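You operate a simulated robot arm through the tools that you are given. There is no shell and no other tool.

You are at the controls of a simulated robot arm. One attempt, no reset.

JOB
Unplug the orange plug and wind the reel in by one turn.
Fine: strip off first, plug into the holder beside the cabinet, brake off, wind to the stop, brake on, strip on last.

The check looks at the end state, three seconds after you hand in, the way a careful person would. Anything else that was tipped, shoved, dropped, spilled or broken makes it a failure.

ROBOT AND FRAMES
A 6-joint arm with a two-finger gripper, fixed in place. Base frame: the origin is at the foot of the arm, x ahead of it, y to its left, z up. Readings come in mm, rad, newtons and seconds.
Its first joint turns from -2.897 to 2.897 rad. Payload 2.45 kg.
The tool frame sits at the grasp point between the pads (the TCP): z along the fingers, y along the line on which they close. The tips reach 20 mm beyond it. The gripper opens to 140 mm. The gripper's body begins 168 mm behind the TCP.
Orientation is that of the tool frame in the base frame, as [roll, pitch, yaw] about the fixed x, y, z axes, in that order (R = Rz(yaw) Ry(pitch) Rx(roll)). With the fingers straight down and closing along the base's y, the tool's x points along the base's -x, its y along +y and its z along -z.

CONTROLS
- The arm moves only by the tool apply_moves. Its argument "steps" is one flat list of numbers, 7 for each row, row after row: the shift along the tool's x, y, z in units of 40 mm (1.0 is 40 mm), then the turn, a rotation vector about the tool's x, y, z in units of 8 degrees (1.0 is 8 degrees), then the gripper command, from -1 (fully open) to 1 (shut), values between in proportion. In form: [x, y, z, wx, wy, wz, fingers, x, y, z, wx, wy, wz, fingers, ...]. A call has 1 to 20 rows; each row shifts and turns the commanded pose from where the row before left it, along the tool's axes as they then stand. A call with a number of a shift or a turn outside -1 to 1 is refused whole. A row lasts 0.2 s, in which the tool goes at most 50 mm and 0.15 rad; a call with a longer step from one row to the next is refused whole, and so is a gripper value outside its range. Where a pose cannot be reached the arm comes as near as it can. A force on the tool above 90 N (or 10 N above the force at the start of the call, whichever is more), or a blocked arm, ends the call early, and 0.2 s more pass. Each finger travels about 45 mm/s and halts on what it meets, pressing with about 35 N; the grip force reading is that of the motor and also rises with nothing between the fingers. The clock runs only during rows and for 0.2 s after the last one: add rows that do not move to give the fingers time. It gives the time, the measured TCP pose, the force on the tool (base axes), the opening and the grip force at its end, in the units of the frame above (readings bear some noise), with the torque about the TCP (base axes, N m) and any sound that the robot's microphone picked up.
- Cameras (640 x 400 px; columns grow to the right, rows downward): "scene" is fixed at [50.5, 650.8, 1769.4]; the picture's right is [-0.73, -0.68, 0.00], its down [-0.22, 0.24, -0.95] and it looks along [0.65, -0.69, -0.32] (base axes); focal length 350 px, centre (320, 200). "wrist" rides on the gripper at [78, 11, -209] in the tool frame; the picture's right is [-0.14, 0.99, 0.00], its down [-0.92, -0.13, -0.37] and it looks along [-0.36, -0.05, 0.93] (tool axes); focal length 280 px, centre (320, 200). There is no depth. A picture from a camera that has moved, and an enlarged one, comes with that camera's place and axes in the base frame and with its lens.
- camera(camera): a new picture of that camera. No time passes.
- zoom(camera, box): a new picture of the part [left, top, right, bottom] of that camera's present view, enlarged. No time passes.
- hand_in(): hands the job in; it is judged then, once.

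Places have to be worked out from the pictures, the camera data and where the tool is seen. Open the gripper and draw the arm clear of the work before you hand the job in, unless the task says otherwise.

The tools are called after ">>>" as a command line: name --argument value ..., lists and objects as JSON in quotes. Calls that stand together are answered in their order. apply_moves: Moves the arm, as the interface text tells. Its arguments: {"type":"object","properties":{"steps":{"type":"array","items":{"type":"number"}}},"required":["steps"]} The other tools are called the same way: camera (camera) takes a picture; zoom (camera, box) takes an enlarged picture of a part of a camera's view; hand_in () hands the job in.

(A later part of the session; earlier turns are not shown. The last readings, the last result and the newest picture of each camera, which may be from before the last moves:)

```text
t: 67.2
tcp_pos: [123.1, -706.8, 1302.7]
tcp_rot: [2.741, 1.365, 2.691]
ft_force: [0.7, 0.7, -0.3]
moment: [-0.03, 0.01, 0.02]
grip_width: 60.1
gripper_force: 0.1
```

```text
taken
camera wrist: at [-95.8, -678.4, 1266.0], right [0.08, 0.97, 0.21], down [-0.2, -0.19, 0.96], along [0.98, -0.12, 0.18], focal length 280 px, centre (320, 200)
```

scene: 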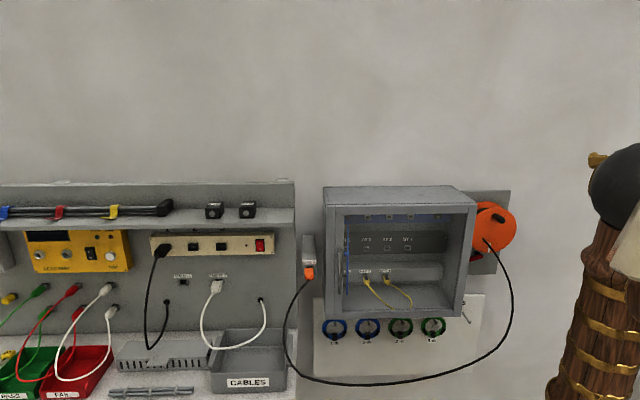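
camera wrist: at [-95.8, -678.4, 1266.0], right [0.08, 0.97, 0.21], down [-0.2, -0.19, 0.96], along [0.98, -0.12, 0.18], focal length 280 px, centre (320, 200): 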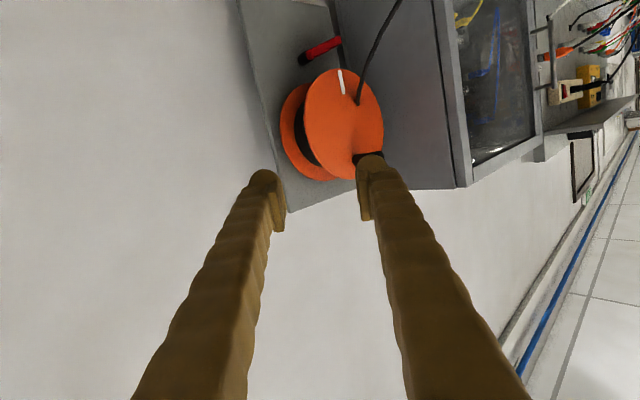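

Good. I'll continue down to about z=1130 and look at the lever.

>>> apply_moves --steps '[0.979, -0.079, 0.186, 0, 0, 0, 1, 0.979, -0.079, 0.186, 0, 0, 0, 1, 0.979, -0.079, 0.186, 0, 0, 0, 1, 0.979, -0.079, 0.186, 0, 0, 0, 1, 0, 0, 0, 0, 0, 0, 1, 0, 0, 0, 0, 0, 0, 1]'

>>> camera --camera "wrist"

>>> zoom --camera "wrist" --box '[260, 60, 440, 190]'

```text
t: 68.5
tcp_pos: [117.4, -706.8, 1142.5]
tcp_rot: [2.744, 1.367, 2.694]
ft_force: [-0.6, 0.1, 0.2]
moment: [0.01, -0.01, -0.02]
grip_width: 0.0
gripper_force: 29.7
```

```text
taken
camera wrist: at [-100.2, -679.1, 1105.8], right [0.08, 0.97, 0.21], down [-0.2, -0.19, 0.96], along [0.98, -0.12, 0.18], focal length 280 px, centre (320, 200)
```

wrist: 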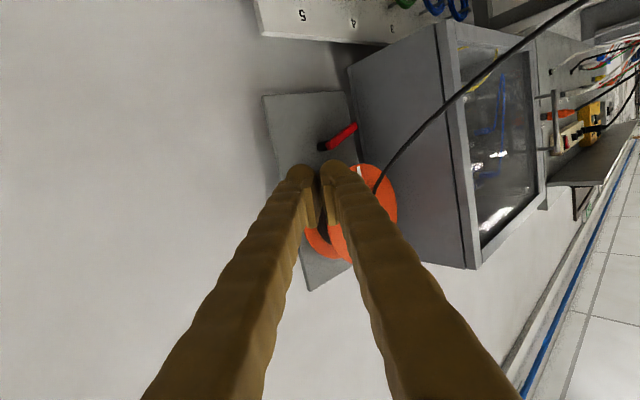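

```text
3.08 times, centred on (350, 125) of wrist
camera zoom: at [-100.2, -679.1, 1105.8], right [0.08, 0.97, 0.21], down [-0.2, -0.19, 0.96], along [0.98, -0.12, 0.18], focal length 863 px, centre (228, 431)
```

zoom: 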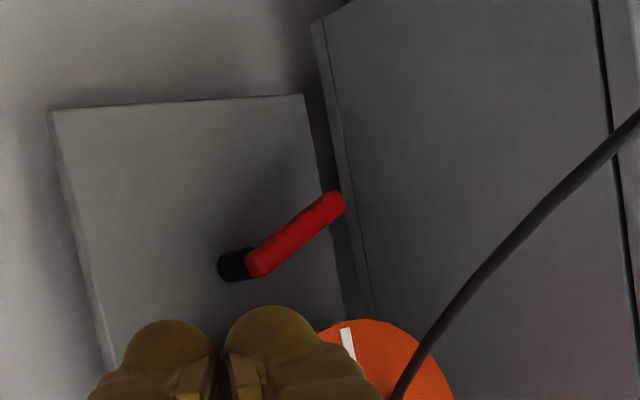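

Lever tip at about (472, -646, 1076), near end about (430, -709, 1106), front face d≈790–805. I'll go below the lever and approach from the right with closed fingers, first to a spot short of the board.

>>> apply_moves --steps '[0.979, -0.079, 0.186, 0, 0, 0, 1, 0.979, -0.079, 0.186, 0, 0, 0, 1, 0.6, -0.048, 0.114, 0, 0, 0, 1, -0.168, 0.217, 0.976, 0, 0, 0, 1, -0.168, 0.217, 0.976, 0, 0, 0, 1, -0.168, 0.217, 0.976, 0, 0, 0, 1, -0.168, 0.217, 0.976, 0, 0, 0, 1, -0.168, 0.217, 0.976, 0, 0, 0, 1, 0, 0, 0, 0, 0, 0, 1]'

>>> camera --camera "wrist"

>>> zoom --camera "wrist" --box '[240, 60, 440, 200]'

>>> camera --camera "scene"

```text
t: 70.5
tcp_pos: [316.7, -677.1, 1040.0]
tcp_rot: [2.742, 1.367, 2.693]
ft_force: [0.3, -0.5, -0.1]
moment: [-0.01, -0.02, 0.01]
grip_width: 0.0
gripper_force: 29.1
```

```text
taken
camera wrist: at [99.3, -649.0, 1003.7], right [0.08, 0.97, 0.21], down [-0.2, -0.19, 0.96], along [0.98, -0.12, 0.18], focal length 280 px, centre (320, 200)
```

wrist: 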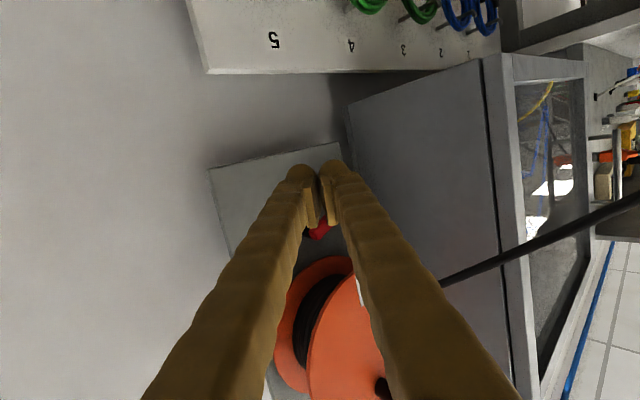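

```text
2.86 times, centred on (340, 130) of wrist
camera zoom: at [99.3, -649.0, 1003.7], right [0.08, 0.97, 0.21], down [-0.2, -0.19, 0.96], along [0.98, -0.12, 0.18], focal length 801 px, centre (263, 400)
```

zoom: 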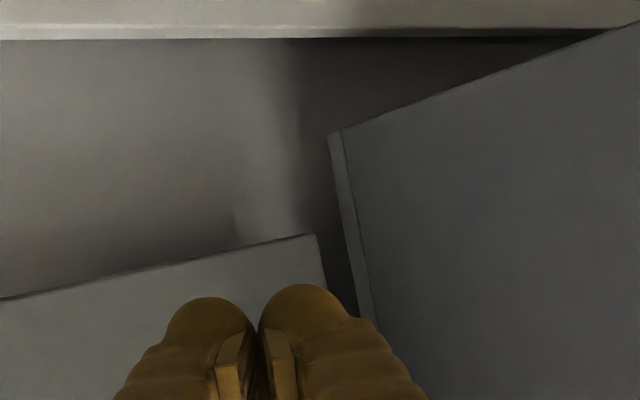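

```text
taken
```

scene: 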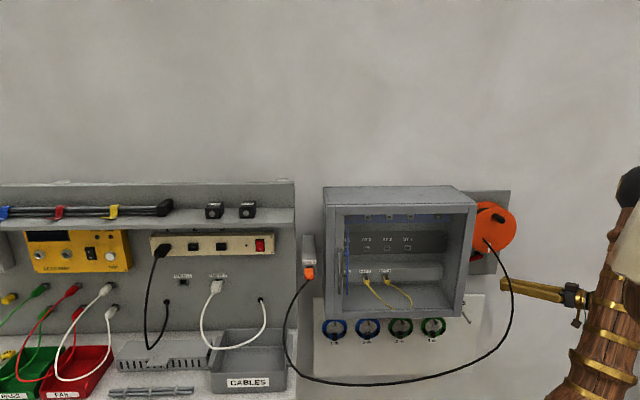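

I'll check how the fingertips and the hanging cable relate before moving in.

>>> zoom --camera "scene" --box '[450, 230, 590, 330]'

```text
4.00 times, centred on (520, 280) of scene
camera zoom: at [50.5, 650.8, 1769.4], right [-0.73, -0.68, 0.0], down [-0.22, 0.24, -0.95], along [0.65, -0.69, -0.32], focal length 1398 px, centre (-480, -120)
```

zoom: 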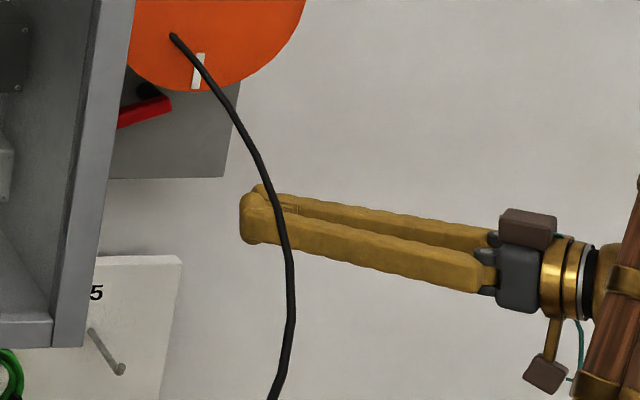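

The cable hangs on the camera side of the fingers, so I pass behind it without touching. Advancing under the lever.

>>> apply_moves --steps '[-0.16, 0.12, 0.8, 0, 0, 0, 1, -0.16, 0.12, 0.8, 0, 0, 0, 1, -0.16, 0.12, 0.8, 0, 0, 0, 1, 0, 0, 0, 0, 0, 0, 1]'

>>> zoom --camera "scene" --box '[450, 230, 590, 330]'

>>> camera --camera "wrist"

```text
t: 71.5
tcp_pos: [416.7, -668.6, 1044.4]
tcp_rot: [2.744, 1.366, 2.691]
ft_force: [0.4, -0.2, 0.1]
moment: [0.0, 0.02, 0.01]
grip_width: 0.0
gripper_force: 29.3
```

```text
4.00 times, centred on (520, 280) of scene
camera zoom: at [50.5, 650.8, 1769.4], right [-0.73, -0.68, 0.0], down [-0.22, 0.24, -0.95], along [0.65, -0.69, -0.32], focal length 1398 px, centre (-480, -120)
```

zoom: 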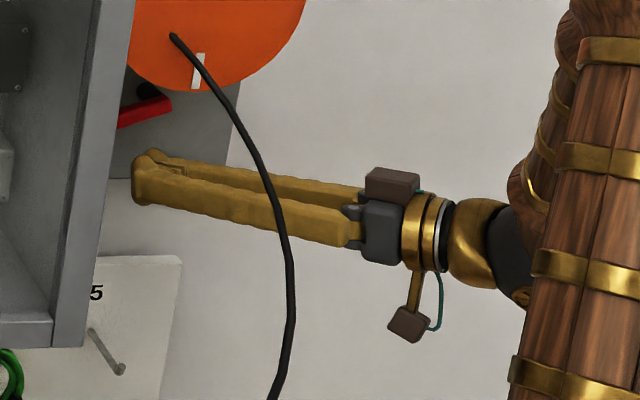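

```text
taken
camera wrist: at [198.4, -640.9, 1007.6], right [0.08, 0.97, 0.21], down [-0.2, -0.19, 0.96], along [0.98, -0.12, 0.18], focal length 280 px, centre (320, 200)
```

wrist: 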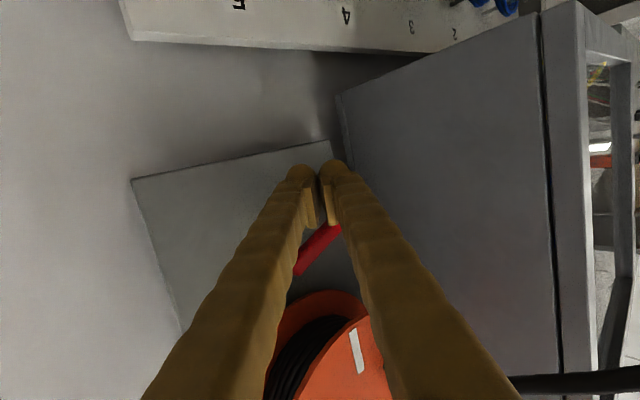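

The fingers are under the lever. I'll move in another 35 mm, then lift gently while watching the force.

>>> apply_moves --steps '[-0.08, 0.04, 0.45, 0, 0, 0, 1, -0.08, 0.04, 0.42, 0, 0, 0, 1, 0, 0, 0, 0, 0, 0, 1]'

>>> zoom --camera "wrist" --box '[240, 140, 420, 270]'

>>> zoom --camera "scene" --box '[460, 230, 540, 290]'

```text
t: 72.3
tcp_pos: [452.6, -666.3, 1042.3]
tcp_rot: [2.743, 1.365, 2.692]
ft_force: [-0.2, -0.1, 0.3]
moment: [0.03, 0.03, 0.05]
grip_width: 0.0
gripper_force: 29.5
```

```text
3.08 times, centred on (330, 205) of wrist
camera zoom: at [234.6, -639.1, 1005.7], right [0.08, 0.97, 0.21], down [-0.2, -0.19, 0.96], along [0.98, -0.12, 0.18], focal length 863 px, centre (289, 185)
```

zoom: 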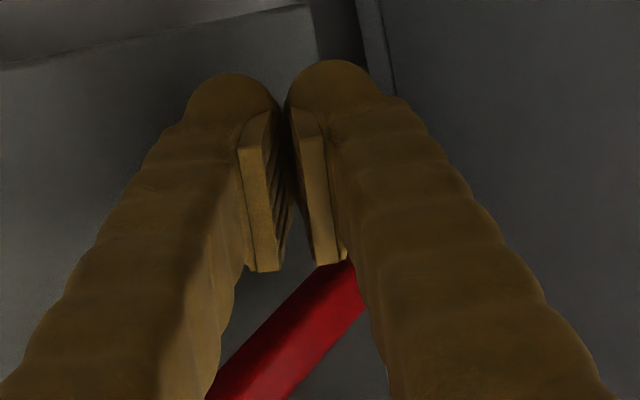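

```text
6.67 times, centred on (500, 260) of scene
camera zoom: at [50.5, 650.8, 1769.4], right [-0.73, -0.68, 0.0], down [-0.22, 0.24, -0.95], along [0.65, -0.69, -0.32], focal length 2330 px, centre (-880, -200)
```

zoom: 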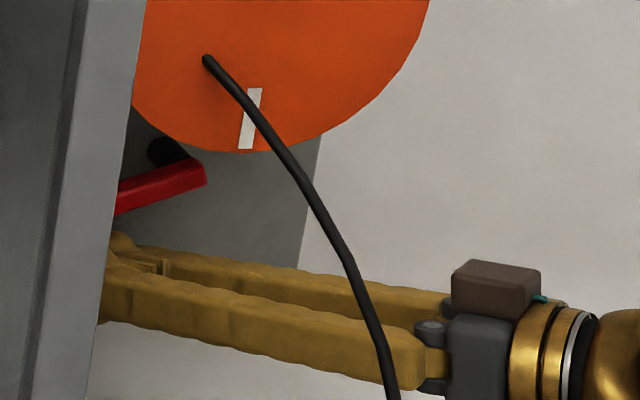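

The lever lies across just above both fingers. Lifting 25 mm in small steps and watching the force.

>>> apply_moves --steps '[-0.122, 0.01, -0.023, 0, 0, 0, 1, -0.122, 0.01, -0.023, 0, 0, 0, 1, -0.122, 0.01, -0.023, 0, 0, 0, 1, -0.122, 0.01, -0.023, 0, 0, 0, 1, -0.122, 0.01, -0.023, 0, 0, 0, 1, 0, 0, 0, 0, 0, 0, 1]'

>>> zoom --camera "scene" --box '[460, 230, 540, 290]'

>>> zoom --camera "wrist" --box '[240, 140, 420, 270]'

```text
t: 73.8
tcp_pos: [452.6, -665.2, 1060.2]
tcp_rot: [2.728, 1.355, 2.677]
ft_force: [-16.1, -1.6, -25.5]
moment: [0.05, 0.11, 0.45]
grip_width: 0.0
gripper_force: 29.8
stopped in row 6: the force on the tool passed its limit at 93 N (the readings are from after the stop); the commanded pose is now the measured one
```

```text
6.67 times, centred on (500, 260) of scene
camera zoom: at [50.5, 650.8, 1769.4], right [-0.73, -0.68, 0.0], down [-0.22, 0.24, -0.95], along [0.65, -0.69, -0.32], focal length 2330 px, centre (-880, -200)
```

zoom: 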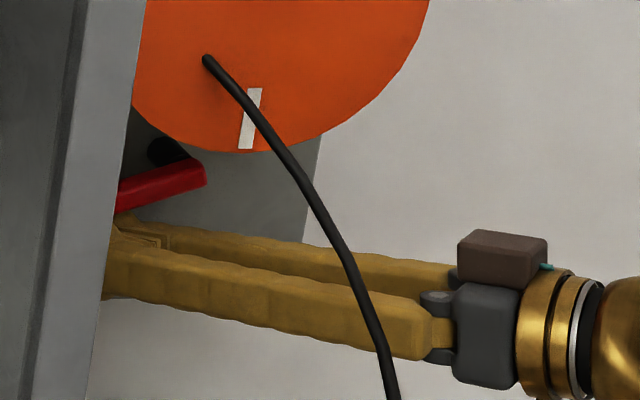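

```text
3.08 times, centred on (330, 205) of wrist
camera zoom: at [233.9, -637.9, 1025.0], right [0.08, 0.97, 0.22], down [-0.19, -0.2, 0.96], along [0.98, -0.12, 0.17], focal length 863 px, centre (289, 185)
```

zoom: 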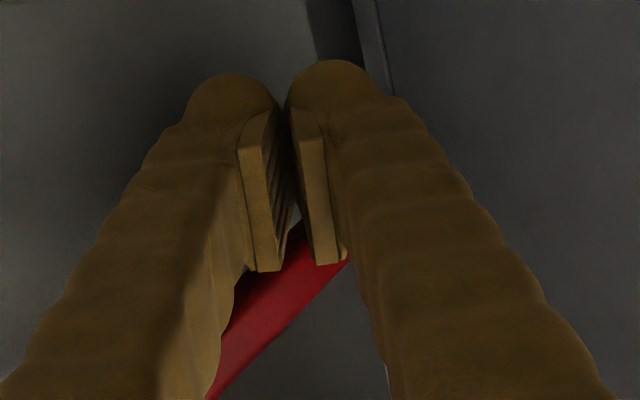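

The lever did not move even at 93 N upward, so it is on its upper stop and the brake must release downward. I'll lower off it and retreat to the right, then come in above the lever.

>>> apply_moves --steps '[0.25, -0.02, 0.047, 0, 0, 0, 1, 0.25, -0.02, 0.047, 0, 0, 0, 1, 0.182, -0.055, -0.982, 0, 0, 0, 1, 0.182, -0.055, -0.982, 0, 0, 0, 1, 0.182, -0.055, -0.982, 0, 0, 0, 1, 0.182, -0.055, -0.982, 0, 0, 0, 1, 0.182, -0.055, -0.982, 0, 0, 0, 1, 0.182, -0.055, -0.982, 0, 0, 0, 1, 0.182, -0.055, -0.982, 0, 0, 0, 1, 0, 0, 0, 0, 0, 0, 1]'

>>> zoom --camera "scene" --box '[450, 190, 590, 290]'

>>> camera --camera "wrist"

```text
t: 76.0
tcp_pos: [172.2, -666.9, 1043.8]
tcp_rot: [2.734, 1.361, 2.684]
ft_force: [-0.7, -0.1, -0.3]
moment: [-0.01, 0.01, 0.01]
grip_width: 0.2
gripper_force: 29.6
```

```text
4.00 times, centred on (520, 240) of scene
camera zoom: at [50.5, 650.8, 1769.4], right [-0.73, -0.68, 0.0], down [-0.22, 0.24, -0.95], along [0.65, -0.69, -0.32], focal length 1398 px, centre (-480, 40)
```

zoom: 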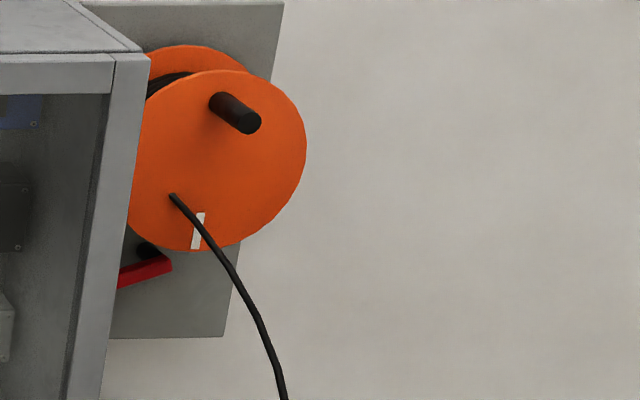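

```text
taken
camera wrist: at [-46.2, -639.0, 1009.3], right [0.08, 0.97, 0.22], down [-0.2, -0.2, 0.96], along [0.98, -0.12, 0.17], focal length 280 px, centre (320, 200)
```

wrist: 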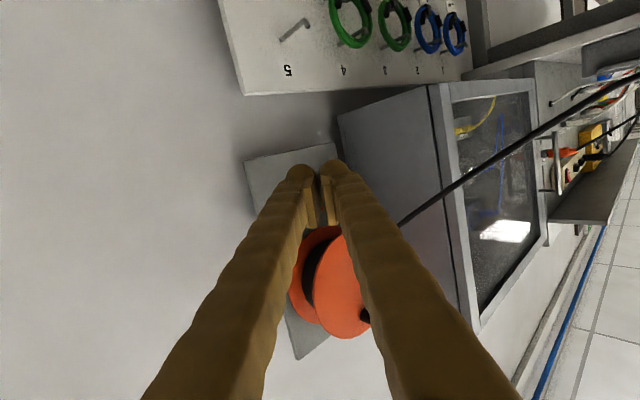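

The lever and reel are unchanged. I'll raise to about z=1385 on this side, then turn the tool to face the wall, pitched up about 10°.

>>> apply_moves --steps '[-0.979, 0.079, -0.186, 0, 0, 0, 1, -0.979, 0.079, -0.186, 0, 0, 0, 1, -0.979, 0.079, -0.186, 0, 0, 0, 1, -0.979, 0.079, -0.186, 0, 0, 0, 1, -0.979, 0.079, -0.186, 0, 0, 0, 1, -0.979, 0.079, -0.186, 0, 0, 0, 1, -0.979, 0.079, -0.186, 0, 0, 0, 1, -0.979, 0.079, -0.186, 0, 0, 0, 1, -0.49, 0.04, -0.093, 0, 0, 0, 1, 0, 0, 0, 0.8745, -0.455, -0.0867, 1, 0, 0, 0, 0.8745, -0.455, -0.0867, 1, 0, 0, 0, 0.8745, -0.455, -0.0867, 1, 0, 0, 0, 0.8745, -0.455, -0.0867, 1, 0, 0, 0, 0.8745, -0.455, -0.0867, 1, 0, 0, 0, 0.8745, -0.455, -0.0867, 1, 0, 0, 0, 0, 0, 0, 1]'

>>> camera --camera "wrist"

```text
t: 79.4
tcp_pos: [175.6, -667.6, 1383.3]
tcp_rot: [0.0, 1.398, -0.788]
ft_force: [-0.6, -0.2, -0.3]
moment: [-0.02, -0.01, -0.02]
grip_width: 0.0
gripper_force: 29.4
```

```text
taken
camera wrist: at [47.6, -521.6, 1270.6], right [0.68, 0.72, 0.14], down [-0.46, 0.28, 0.84], along [0.57, -0.64, 0.52], focal length 280 px, centre (320, 200)
```

wrist: 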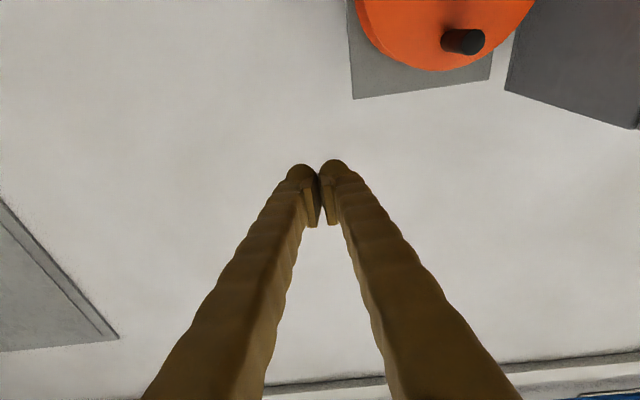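

Orientation is right. Now I'll go forward to d≈745 above reel height and slide left to τ≈-125, passing over the reel.

>>> apply_moves --steps '[0.161, 0, 0.916, 0, 0, 0, 1, 0.161, 0, 0.916, 0, 0, 0, 1, 0.161, 0, 0.916, 0, 0, 0, 1, 0.161, 0, 0.916, 0, 0, 0, 1, 0, 0.93, 0, 0, 0, 0, 1, 0, 0.93, 0, 0, 0, 0, 1, 0, 0.93, 0, 0, 0, 0, 1, 0, 0.93, 0, 0, 0, 0, 1, 0, 0.93, 0, 0, 0, 0, 1, 0, 0.93, 0, 0, 0, 0, 1, 0, 0, 0, 0, 0, 0, 1]'

>>> camera --camera "wrist"

>>> camera --camera "scene"

```text
t: 81.8
tcp_pos: [437.7, -615.1, 1378.9]
tcp_rot: [0.009, 1.404, -0.776]
ft_force: [0.2, 0.1, 0.1]
moment: [-0.02, -0.02, -0.01]
grip_width: 0.1
gripper_force: 29.1
```

```text
taken
camera wrist: at [309.7, -469.0, 1265.8], right [0.68, 0.72, 0.14], down [-0.46, 0.27, 0.85], along [0.57, -0.64, 0.52], focal length 280 px, centre (320, 200)
```

wrist: 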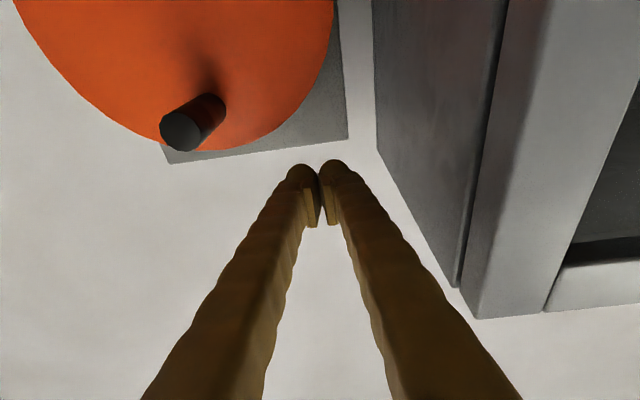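

```text
taken
```

scene: 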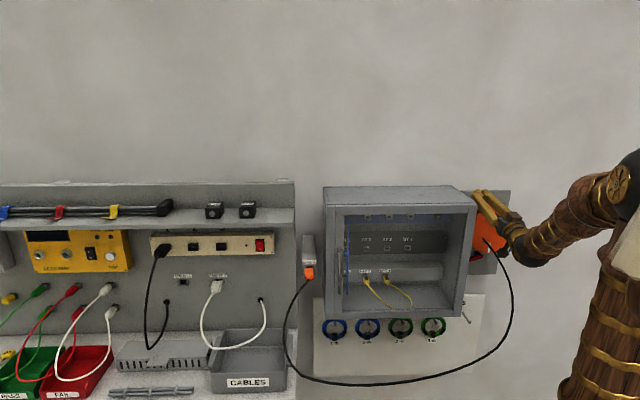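

At d=744, τ=-125, just left of the peg and right of the cabinet. I'll back to d≈705, lower in front of the reel's left part to z≈1210, then pitch the tool about 10° downward so the wrist stays above the hanging cable.

>>> apply_moves --steps '[-0.174, 0, -0.985, 0, 0, 0, 1, 0.985, 0, -0.174, 0, 0, 0, 1, 0.985, 0, -0.174, 0, 0, 0, 1, 0.985, 0, -0.174, 0, 0, 0, 1, 0.985, 0, -0.174, 0, 0, 0, 1, 0.2, 0, -0.035, 0, 0, 0, 1, 0, 0, 0, 0, 1, 0, 1, 0, 0, 0, 0, 1, 0, 1, 0, 0, 0, 0, 0.5, 0, 1, 0, 0, 0, 0, 0, 0, 1]'

>>> camera --camera "wrist"

>>> zoom --camera "scene" --box '[440, 180, 600, 300]'

```text
t: 84.0
tcp_pos: [415.0, -597.5, 1221.7]
tcp_rot: [-3.139, 1.395, 2.357]
ft_force: [0.2, 0.4, 0.1]
moment: [0.0, 0.01, 0.01]
grip_width: 0.0
gripper_force: 29.8
out of reach, approached as far as the arm can: row 5, 6
```

```text
taken
camera wrist: at [266.9, -433.2, 1182.3], right [0.72, 0.68, 0.14], down [-0.23, 0.05, 0.97], along [0.66, -0.73, 0.19], focal length 280 px, centre (320, 200)
```

wrist: 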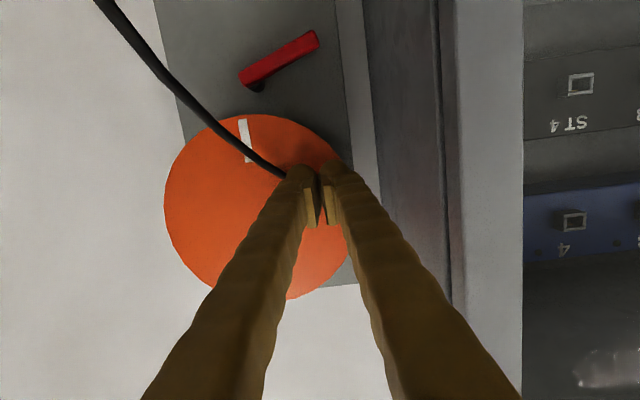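

```text
3.33 times, centred on (520, 240) of scene
camera zoom: at [50.5, 650.8, 1769.4], right [-0.73, -0.68, 0.0], down [-0.22, 0.24, -0.95], along [0.65, -0.69, -0.32], focal length 1165 px, centre (-347, 67)
```

zoom: 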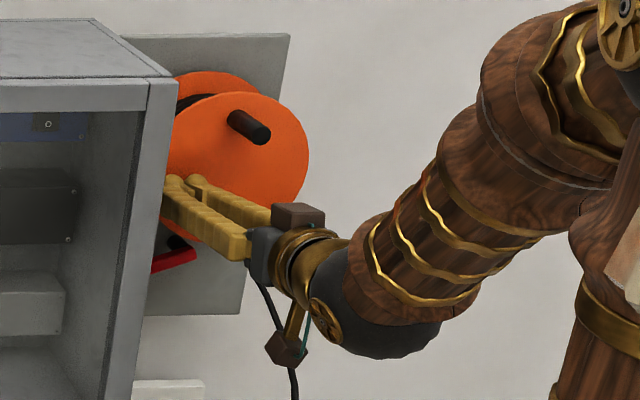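

Settling for a moment and zooming on the lever from here, now that it's fully visible beneath the reel.

>>> apply_moves --steps '[0, 0, 0, 0, 0, 0, 1, 0, 0, 0, 0, 0, 0, 1]'

>>> zoom --camera "wrist" --box '[200, 0, 380, 130]'

>>> zoom --camera "wrist" --box '[150, 90, 370, 310]'

```text
t: 84.6
tcp_pos: [413.6, -596.9, 1223.3]
tcp_rot: [-3.14, 1.395, 2.356]
ft_force: [-1.2, 0.2, 0.0]
moment: [-0.01, -0.03, 0.0]
grip_width: 0.2
gripper_force: 29.5
```

```text
3.08 times, centred on (290, 65) of wrist
camera zoom: at [267.0, -433.1, 1182.4], right [0.72, 0.68, 0.14], down [-0.23, 0.05, 0.97], along [0.66, -0.73, 0.2], focal length 863 px, centre (412, 615)
```

zoom: 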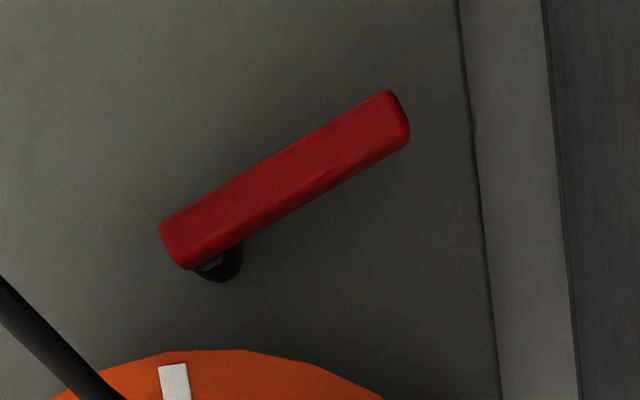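

```text
1.82 times, centred on (260, 200) of wrist
camera zoom: at [267.0, -433.1, 1182.4], right [0.72, 0.68, 0.14], down [-0.23, 0.05, 0.97], along [0.66, -0.73, 0.2], focal length 510 px, centre (429, 200)
```

zoom: 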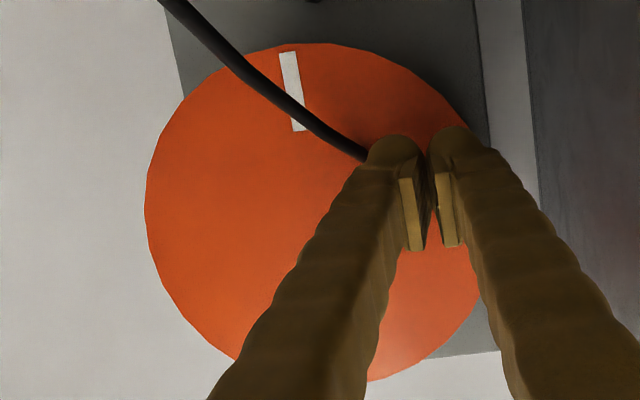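

Now I have a clear reading: brake pivot (τ=-186, z=1107), lever tip (τ=-115, z=1080), lever ±8 mm thick, reel rim bottom about 1149–1158. The slot above the lever is about 50 mm. I'll level the tool and lower to z≈1129 in front of that slot.

>>> apply_moves --steps '[0, 0, 0, 0, -0.63, 0, 1, 0, 0, 0, 0, -0.63, 0, 1, 0.7, 0, 0, 0, 0, 0, 1, 0.7, 0, 0, 0, 0, 0, 1, 0.6, 0.08, 0, 0, 0, 0, 1, 0, 0, 0, 0, 0, 0, 1, 0, 0, 0, 0, 0, 0, 1]'

>>> camera --camera "wrist"

>>> zoom --camera "scene" --box '[440, 200, 600, 320]'

```text
t: 86.2
tcp_pos: [422.0, -609.5, 1149.6]
tcp_rot: [-3.121, 1.569, 2.379]
ft_force: [0.2, -0.2, 0.7]
moment: [-0.01, 0.01, 0.0]
grip_width: 0.0
gripper_force: 29.8
out of reach, approached as far as the arm can: row 4, 5
```

```text
taken
camera wrist: at [282.6, -452.6, 1071.5], right [0.7, 0.7, 0.14], down [-0.35, 0.17, 0.92], along [0.62, -0.69, 0.36], focal length 280 px, centre (320, 200)
```

wrist: 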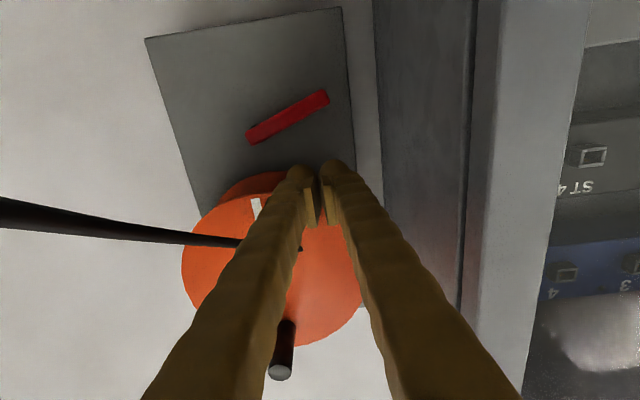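

```text
3.33 times, centred on (520, 260) of scene
camera zoom: at [50.5, 650.8, 1769.4], right [-0.73, -0.68, 0.0], down [-0.22, 0.24, -0.95], along [0.65, -0.69, -0.32], focal length 1165 px, centre (-347, 0)
```

zoom: 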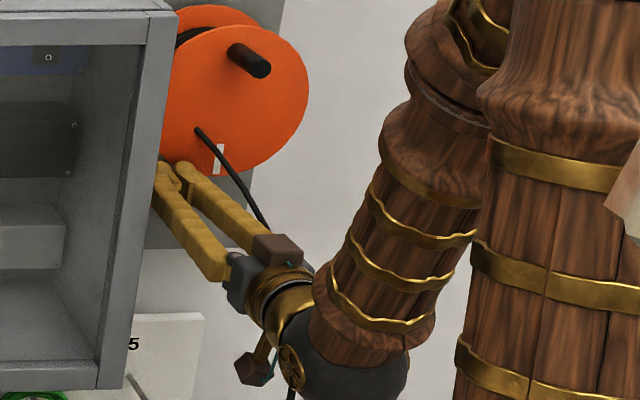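

The level tool at this depth was just out of reach (arm folded too far), so it stopped near d=729. Pitching down 10° again should make the commanded spot (d≈705, z≈1133) reachable.

>>> apply_moves --steps '[0, 0, 0, 0, 0.63, 0, 1, 0, 0, 0, 0, 0.62, 0, 1, 0, 0, 0, 0, 0, 0, 1, 0, 0, 0, 0, 0, 0, 1]'

>>> camera --camera "wrist"

```text
t: 87.2
tcp_pos: [423.5, -608.3, 1149.6]
tcp_rot: [-3.141, 1.395, 2.357]
ft_force: [-0.9, 1.1, 0.4]
moment: [0.01, -0.02, -0.02]
grip_width: 0.4
gripper_force: 29.3
```

```text
taken
camera wrist: at [276.0, -444.0, 1109.3], right [0.72, 0.68, 0.14], down [-0.23, 0.05, 0.97], along [0.66, -0.73, 0.2], focal length 280 px, centre (320, 200)
```

wrist: 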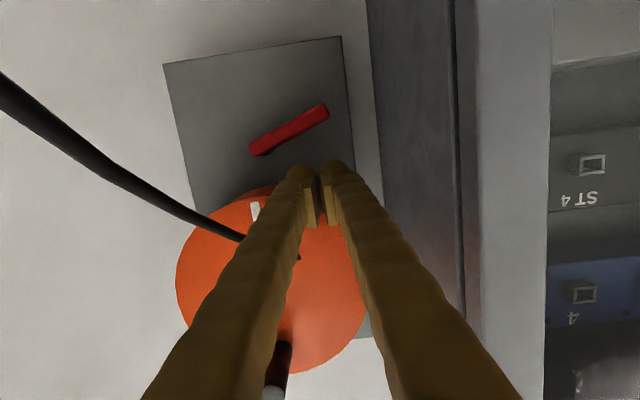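

The commanded pose follows the reached one, so I'm at d≈730, z≈1150. Backing off 15 mm, lowering 22 mm, and nudging left.

>>> apply_moves --steps '[0.03, 0.11, -0.37, 0, 0, 0, 1, 0.3, 0.11, 0.05, 0, 0, 0, 1, 0.28, 0, 0.05, 0, 0, 0, 1, 0, 0, 0, 0, 0, 0, 1, 0, 0, 0, 0, 0, 0, 1]'

>>> camera --camera "wrist"

>>> zoom --camera "wrist" --box '[220, 80, 420, 240]'

```text
t: 88.4
tcp_pos: [420.5, -590.7, 1126.1]
tcp_rot: [-3.141, 1.396, 2.356]
ft_force: [0.5, -0.6, -1.0]
moment: [0.02, 0.0, -0.01]
grip_width: 0.0
gripper_force: 29.3
```

```text
taken
camera wrist: at [272.3, -426.7, 1086.0], right [0.72, 0.68, 0.14], down [-0.23, 0.05, 0.97], along [0.66, -0.73, 0.2], focal length 280 px, centre (320, 200)
```

wrist: 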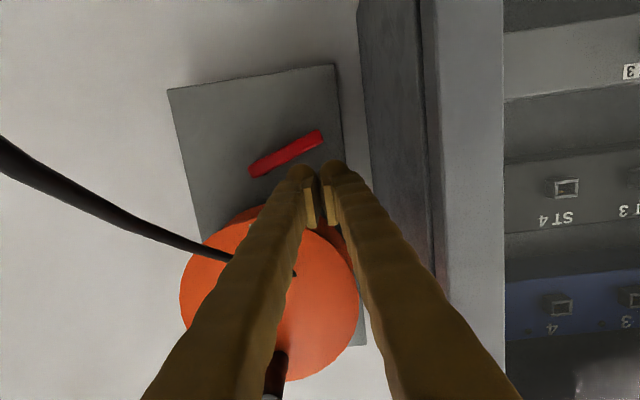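

```text
2.50 times, centred on (320, 160) of wrist
camera zoom: at [272.3, -426.7, 1086.0], right [0.72, 0.68, 0.14], down [-0.23, 0.05, 0.97], along [0.66, -0.73, 0.2], focal length 701 px, centre (320, 300)
```

zoom: 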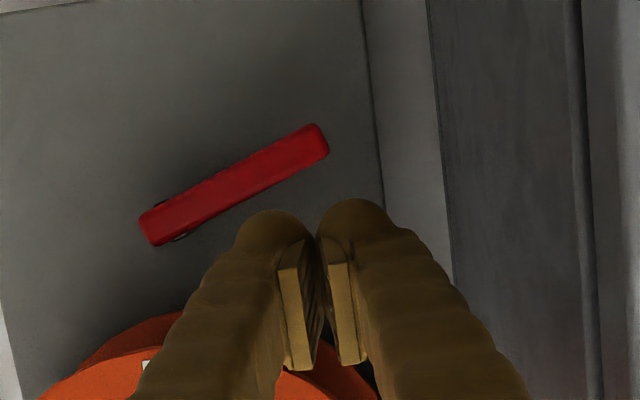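

Good: tips at d≈735 below rim level and above the lever line. Forward 25 mm, then level the tool.

>>> apply_moves --steps '[-0.18, 0, 0.6, 0, 0, 0, 1, 0, 0, 0, 0, -0.63, 0, 1, 0, 0, 0, 0, -0.62, 0, 1, 0, 0, 0, 0, 0, 0, 1, 0, 0, 0, 0, 0, 0, 1]'

>>> zoom --camera "wrist" --box '[220, 80, 420, 240]'

>>> zoom --camera "scene" --box '[440, 200, 600, 320]'

```text
t: 89.6
tcp_pos: [438.8, -610.3, 1132.7]
tcp_rot: [-3.032, 1.57, 2.466]
ft_force: [-0.3, -0.9, 0.5]
moment: [0.02, 0.0, -0.01]
grip_width: 0.0
gripper_force: 29.5
out of reach, approached as far as the arm can: row 3
```

```text
2.50 times, centred on (320, 160) of wrist
camera zoom: at [298.0, -454.3, 1054.5], right [0.7, 0.7, 0.14], down [-0.35, 0.17, 0.92], along [0.62, -0.69, 0.36], focal length 701 px, centre (320, 300)
```

zoom: 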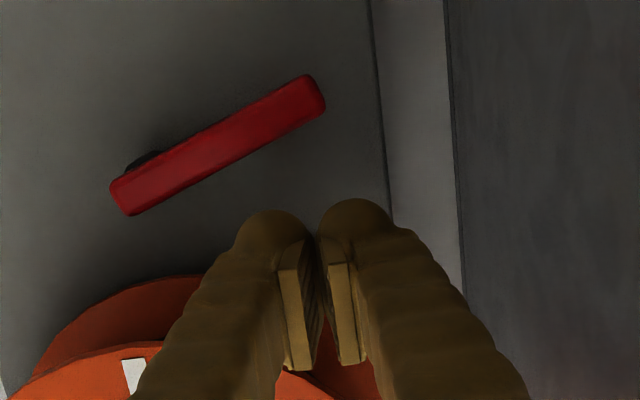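

```text
3.33 times, centred on (520, 260) of scene
camera zoom: at [50.5, 650.8, 1769.4], right [-0.73, -0.68, 0.0], down [-0.22, 0.24, -0.95], along [0.65, -0.69, -0.32], focal length 1165 px, centre (-347, 0)
```

zoom: 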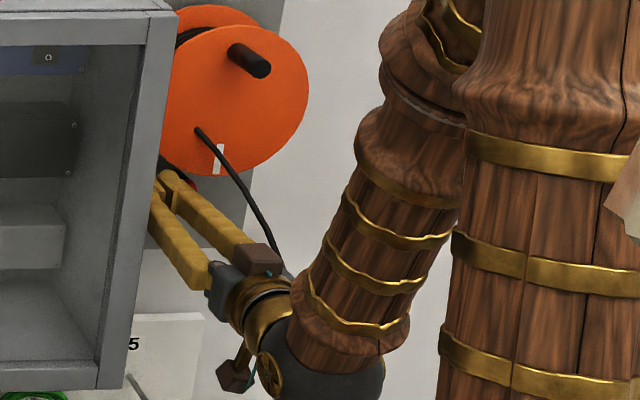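

Level, at d=742 and z=1133, under the rim. Advancing gently 48 mm over the lever with a 3 mm drop.

>>> apply_moves --steps '[0.075, 0, 0.3, 0, 0, 0, 1, 0, 0, 0.3, 0, 0, 0, 1, 0, 0, 0.3, 0, 0, 0, 1, 0, 0, 0.3, 0, 0, 0, 1, 0, 0, 0, 0, 0, 0, 1]'

>>> camera --camera "wrist"

>>> zoom --camera "wrist" --box '[220, 80, 420, 240]'

```text
t: 90.8
tcp_pos: [472.4, -644.7, 1129.7]
tcp_rot: [-0.536, 1.57, -1.323]
ft_force: [-0.5, -0.3, 1.0]
moment: [0.01, 0.03, 0.02]
grip_width: 0.0
gripper_force: 29.6
```

```text
taken
camera wrist: at [333.3, -487.4, 1051.7], right [0.7, 0.7, 0.14], down [-0.35, 0.17, 0.92], along [0.62, -0.69, 0.36], focal length 280 px, centre (320, 200)
```

wrist: 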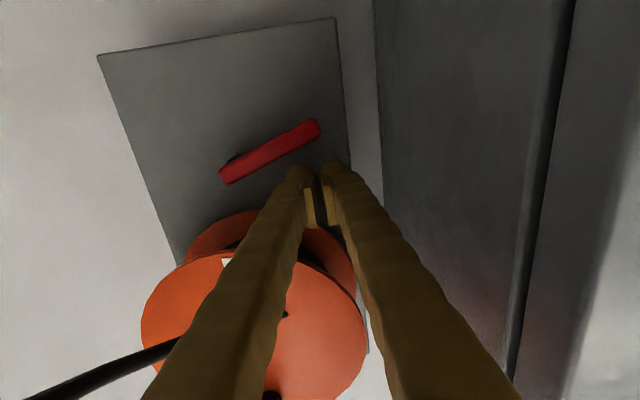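

```text
2.50 times, centred on (320, 160) of wrist
camera zoom: at [333.3, -487.4, 1051.7], right [0.7, 0.7, 0.14], down [-0.35, 0.17, 0.92], along [0.62, -0.69, 0.36], focal length 701 px, centre (320, 300)
```

zoom: 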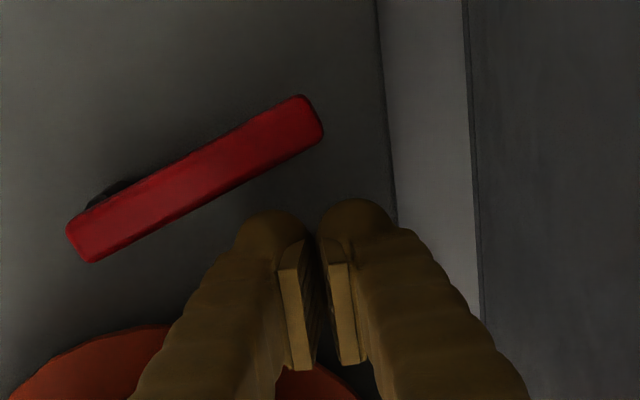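

The lever front is at d≈804 and the board at ≈840. I advance 12 mm more so the tips fully overlap the lever, then press down in small steps.

>>> apply_moves --steps '[0, 0, 0.3, 0, 0, 0, 1, 0, 0, 0, 0, 0, 0, 1, 0.15, 0, 0, 0, 0, 0, 1, 0.15, 0, 0, 0, 0, 0, 1, 0.15, 0, 0, 0, 0, 0, 1, 0, 0, 0, 0, 0, 0, 1]'

>>> zoom --camera "wrist" --box '[220, 80, 420, 240]'

```text
t: 92.2
tcp_pos: [479.6, -653.8, 1112.5]
tcp_rot: [1.913, 1.563, 1.133]
ft_force: [0.6, 0.3, 0.5]
moment: [0.01, 0.01, 0.0]
grip_width: 0.2
gripper_force: 29.2
```

```text
2.50 times, centred on (320, 160) of wrist
camera zoom: at [339.9, -497.0, 1035.0], right [0.7, 0.7, 0.15], down [-0.36, 0.16, 0.92], along [0.62, -0.69, 0.36], focal length 701 px, centre (320, 300)
```

zoom: 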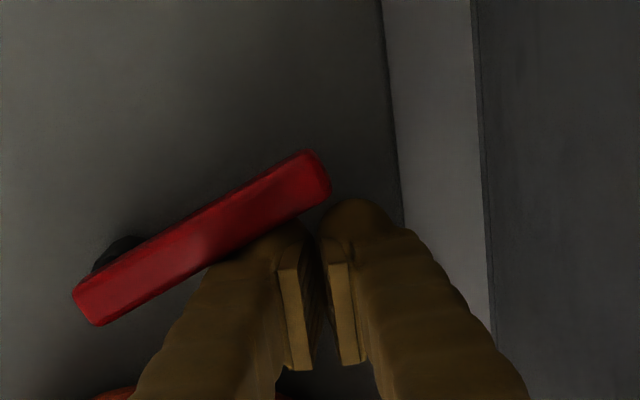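

The lever now passes just beneath the fingers, with no force yet. Pressing down another 20 mm in small steps.

>>> apply_moves --steps '[0.125, 0, 0, 0, 0, 0, 1, 0.125, 0, 0, 0, 0, 0, 1, 0.125, 0, 0, 0, 0, 0, 1, 0.125, 0, 0, 0, 0, 0, 1, 0, 0, 0, 0, 0, 0, 1]'

>>> zoom --camera "wrist" --box '[220, 80, 420, 240]'

```text
t: 93.4
tcp_pos: [475.1, -660.2, 1101.7]
tcp_rot: [1.907, 1.56, 1.129]
ft_force: [0.3, -0.3, -0.1]
moment: [0.01, 0.02, 0.0]
grip_width: 0.0
gripper_force: 30.0
out of reach, approached as far as the arm can: row 1, 2, 3
```

```text
2.50 times, centred on (320, 160) of wrist
camera zoom: at [334.0, -504.1, 1023.0], right [0.7, 0.7, 0.15], down [-0.36, 0.16, 0.92], along [0.62, -0.69, 0.36], focal length 701 px, centre (320, 300)
```

zoom: 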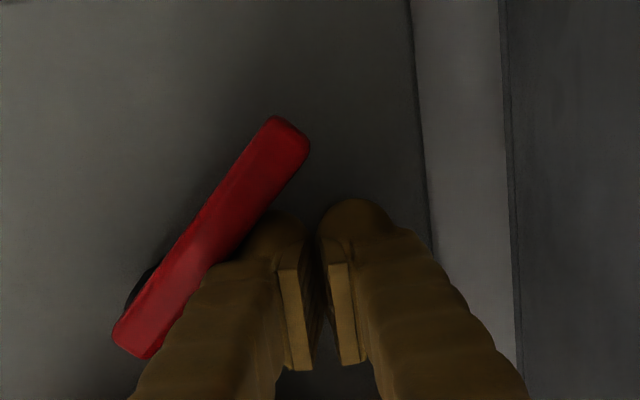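

The lever swings down freely (about 45° now), so down is the release direction. I'm at a fold limit with the tool level, so I'll pitch it down about 15° and keep pressing lower until it meets its stop.

>>> apply_moves --steps '[0, 0, 0, 0, 0.95, 0, 1, 0, 0, 0, 0, 0.95, 0, 1, 0, 0, 0, 0, 0, 0, 1, 0.12, 0, 0.03, 0, 0, 0, 1, 0.12, 0, 0.03, 0, 0, 0, 1, 0, 0, 0, 0, 0, 0, 1]'

>>> zoom --camera "wrist" --box '[220, 80, 420, 240]'

>>> camera --camera "wrist"

```text
t: 94.8
tcp_pos: [475.7, -658.5, 1089.1]
tcp_rot: [-3.14, 1.303, 2.357]
ft_force: [-0.3, -0.2, -0.6]
moment: [-0.01, 0.0, 0.0]
grip_width: 0.0
gripper_force: 30.1
```

```text
2.50 times, centred on (320, 160) of wrist
camera zoom: at [326.8, -493.2, 1068.9], right [0.73, 0.67, 0.13], down [-0.17, -0.01, 0.99], along [0.67, -0.74, 0.11], focal length 701 px, centre (320, 300)
```

zoom: 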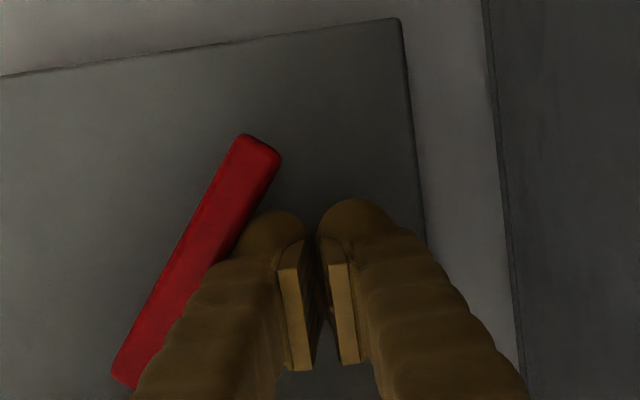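

```text
taken
camera wrist: at [326.8, -493.2, 1068.9], right [0.73, 0.67, 0.13], down [-0.17, -0.01, 0.99], along [0.67, -0.74, 0.11], focal length 280 px, centre (320, 200)
```

wrist: 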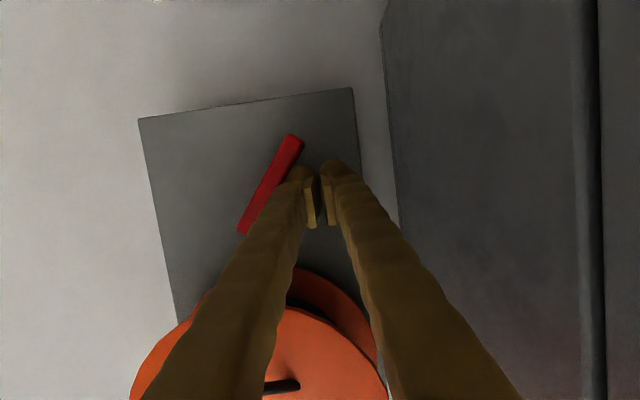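

The lever is at about 53° and still free. I'll keep turning it by moving down and slightly right, in small steps.

>>> apply_moves --steps '[0.12, -0.1, 0.03, 0, 0, 0, 1, 0.12, -0.1, 0.03, 0, 0, 0, 1, 0.12, -0.1, 0.03, 0, 0, 0, 1, 0, 0, 0, 0, 0, 0, 1]'

>>> zoom --camera "wrist" --box '[220, 80, 420, 240]'

```text
t: 95.8
tcp_pos: [465.7, -666.3, 1074.9]
tcp_rot: [-3.141, 1.305, 2.356]
ft_force: [1.3, -0.4, -0.1]
moment: [0.03, 0.0, 0.0]
grip_width: 0.0
gripper_force: 29.9
```

```text
2.50 times, centred on (320, 160) of wrist
camera zoom: at [317.3, -500.8, 1054.1], right [0.73, 0.67, 0.13], down [-0.17, -0.01, 0.99], along [0.67, -0.74, 0.11], focal length 701 px, centre (320, 300)
```

zoom: 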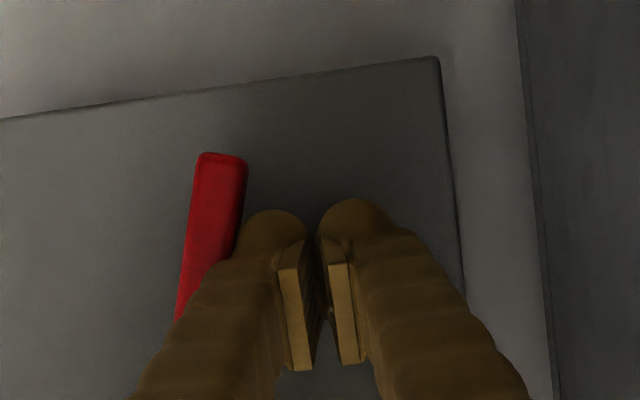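

Lever about 75° now and still moving freely. I'll continue pushing right in small steps.

>>> apply_moves --steps '[0.03, -0.12, 0, 0, 0, 0, 1, 0.03, -0.12, 0, 0, 0, 0, 1, 0, 0, 0, 0, 0, 0, 1]'

>>> zoom --camera "wrist" --box '[220, 80, 420, 240]'

```text
t: 96.6
tcp_pos: [458.8, -672.9, 1070.6]
tcp_rot: [3.141, 1.307, 2.356]
ft_force: [1.4, 0.7, 0.3]
moment: [0.03, -0.05, 0.0]
grip_width: 0.0
gripper_force: 29.5
```

```text
2.50 times, centred on (320, 160) of wrist
camera zoom: at [310.0, -507.1, 1050.8], right [0.73, 0.67, 0.13], down [-0.17, -0.01, 0.99], along [0.67, -0.74, 0.11], focal length 701 px, centre (320, 300)
```

zoom: 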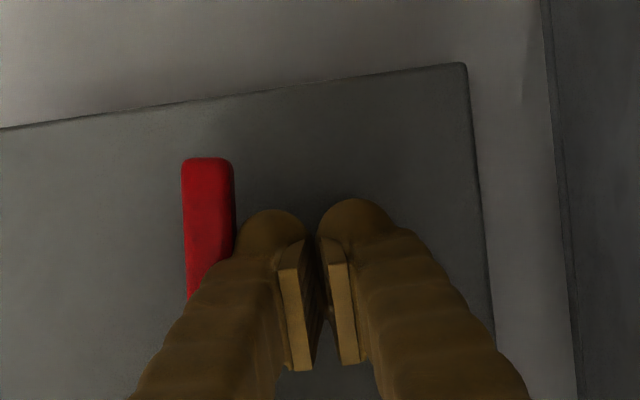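

The lever is nearly straight down. One more small push to find whether it has a stop here.

>>> apply_moves --steps '[0, -0.1, 0, 0, 0, 0, 1, 0, -0.1, 0, 0, 0, 0, 1, 0, 0, 0, 0, 0, 0, 1]'

>>> zoom --camera "wrist" --box '[220, 80, 420, 240]'

```text
t: 97.4
tcp_pos: [455.7, -677.5, 1070.9]
tcp_rot: [-3.136, 1.306, 2.365]
ft_force: [30.1, 44.9, 4.2]
moment: [-0.76, 0.56, -0.39]
grip_width: 0.1
gripper_force: 29.2
```

```text
2.50 times, centred on (320, 160) of wrist
camera zoom: at [305.4, -511.6, 1050.0], right [0.72, 0.68, 0.13], down [-0.17, -0.01, 0.99], along [0.67, -0.74, 0.11], focal length 701 px, centre (320, 300)
```

zoom: 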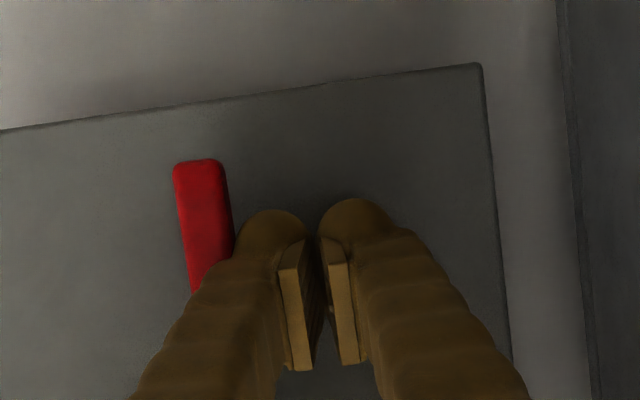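

53 N of resistance and the lever hangs straight down, parallel to the board edge, so that's the off stop. I'll ease off to the left and back out from under the reel.

>>> apply_moves --steps '[0, 0.2, 0, 0, 0, 0, 1, 0, 0.25, 0, 0, 0, 0, 1, 0.02, 0, -0.72, 0, 0, 0, 1, 0.02, 0, -0.72, 0, 0, 0, 1, 0.05, 0, -0.66, 0, 0, 0, 1, 0, 0, 0, 0, 0, 0, 1]'

>>> camera --camera "wrist"

>>> zoom --camera "scene" --box '[440, 190, 600, 310]'

```text
t: 98.8
tcp_pos: [406.8, -608.6, 1088.0]
tcp_rot: [-3.141, 1.305, 2.356]
ft_force: [-0.5, -0.1, 0.3]
moment: [-0.01, 0.03, 0.06]
grip_width: 0.1
gripper_force: 29.6
```

```text
taken
camera wrist: at [257.8, -443.0, 1067.9], right [0.73, 0.67, 0.13], down [-0.17, -0.01, 0.99], along [0.67, -0.74, 0.11], focal length 280 px, centre (320, 200)
```

wrist: 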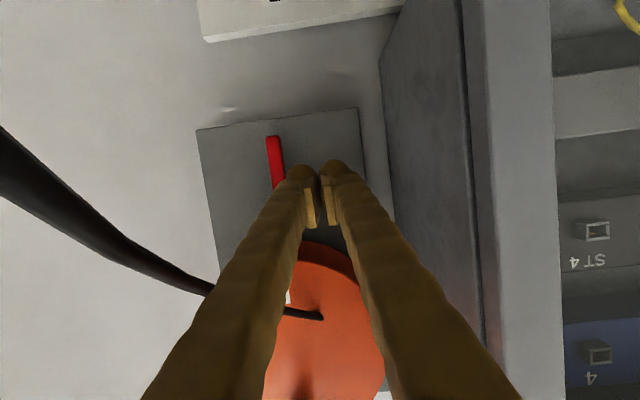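

```text
3.33 times, centred on (520, 250) of scene
camera zoom: at [50.5, 650.8, 1769.4], right [-0.73, -0.68, 0.0], down [-0.22, 0.24, -0.95], along [0.65, -0.69, -0.32], focal length 1165 px, centre (-347, 33)
```

zoom: 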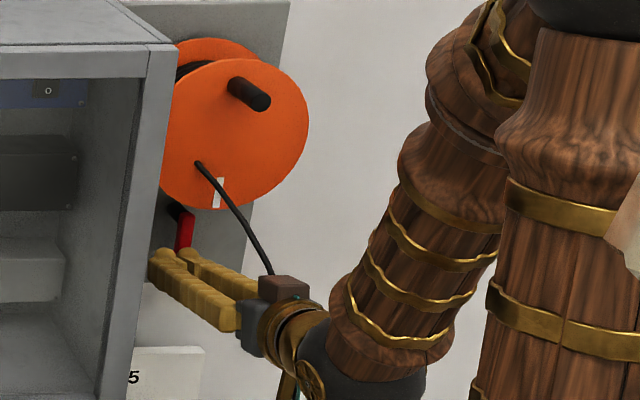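

The brake lever is straight down (off), the reel hasn't moved, and the cable hangs clear on the right. I'll rise in front of the reel's left side, level the tool, and go above the crank peg.

>>> apply_moves --steps '[-0.966, 0, -0.259, 0, 0, 0, 1, -0.966, 0, -0.259, 0, 0, 0, 1, -0.29, 0, -0.078, 0, 0, 0, 1, 0, 0, 0, 0, -0.95, 0, 1, 0, 0, 0, 0, -0.95, 0, 1, -0.9, 0.2, 0, 0, 0, 0, 1, -0.9, 0.2, 0, 0, 0, 0, 1, -0.9, 0, 0, 0, 0, 0, 1, -0.9, 0, 0, 0, 0, 0, 1, -0.55, 0, 0, 0, 0, 0, 1, 0, 0, 0, 0, 0, 0, 1]'

>>> camera --camera "wrist"

>>> zoom --camera "scene" --box '[440, 180, 600, 300]'

```text
t: 101.2
tcp_pos: [423.4, -609.7, 1315.8]
tcp_rot: [2.782, 1.523, 1.993]
ft_force: [-45.7, 62.9, 26.8]
moment: [-0.84, 0.02, -0.57]
grip_width: 0.2
gripper_force: 29.3
stopped in row 11: the force on the tool passed its limit at 92 N (the readings are from after the stop); the commanded pose is now the measured one
```

```text
taken
camera wrist: at [282.2, -450.5, 1247.0], right [0.7, 0.69, 0.15], down [-0.33, 0.13, 0.93], along [0.63, -0.71, 0.32], focal length 280 px, centre (320, 200)
```

wrist: 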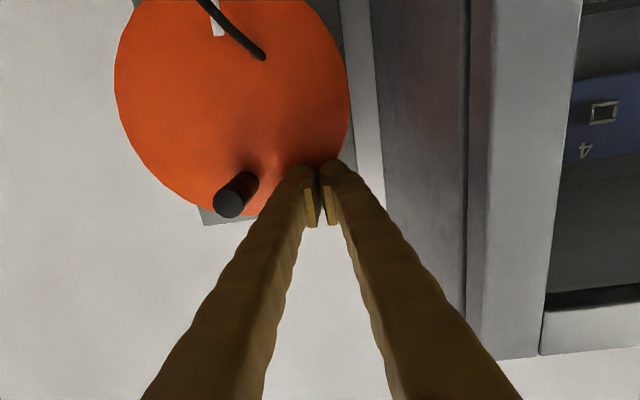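

```text
3.33 times, centred on (520, 240) of scene
camera zoom: at [50.5, 650.8, 1769.4], right [-0.73, -0.68, 0.0], down [-0.22, 0.24, -0.95], along [0.65, -0.69, -0.32], focal length 1165 px, centre (-347, 67)
```

zoom: 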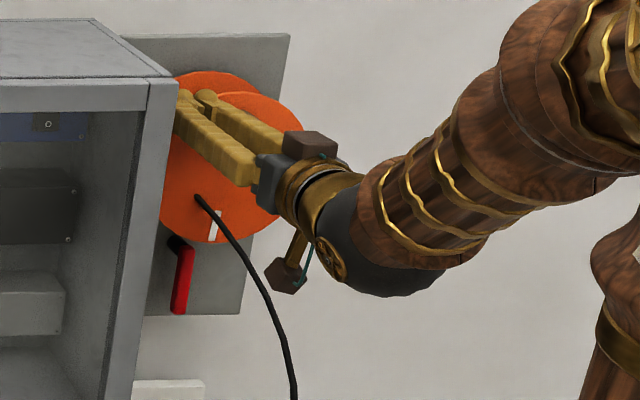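

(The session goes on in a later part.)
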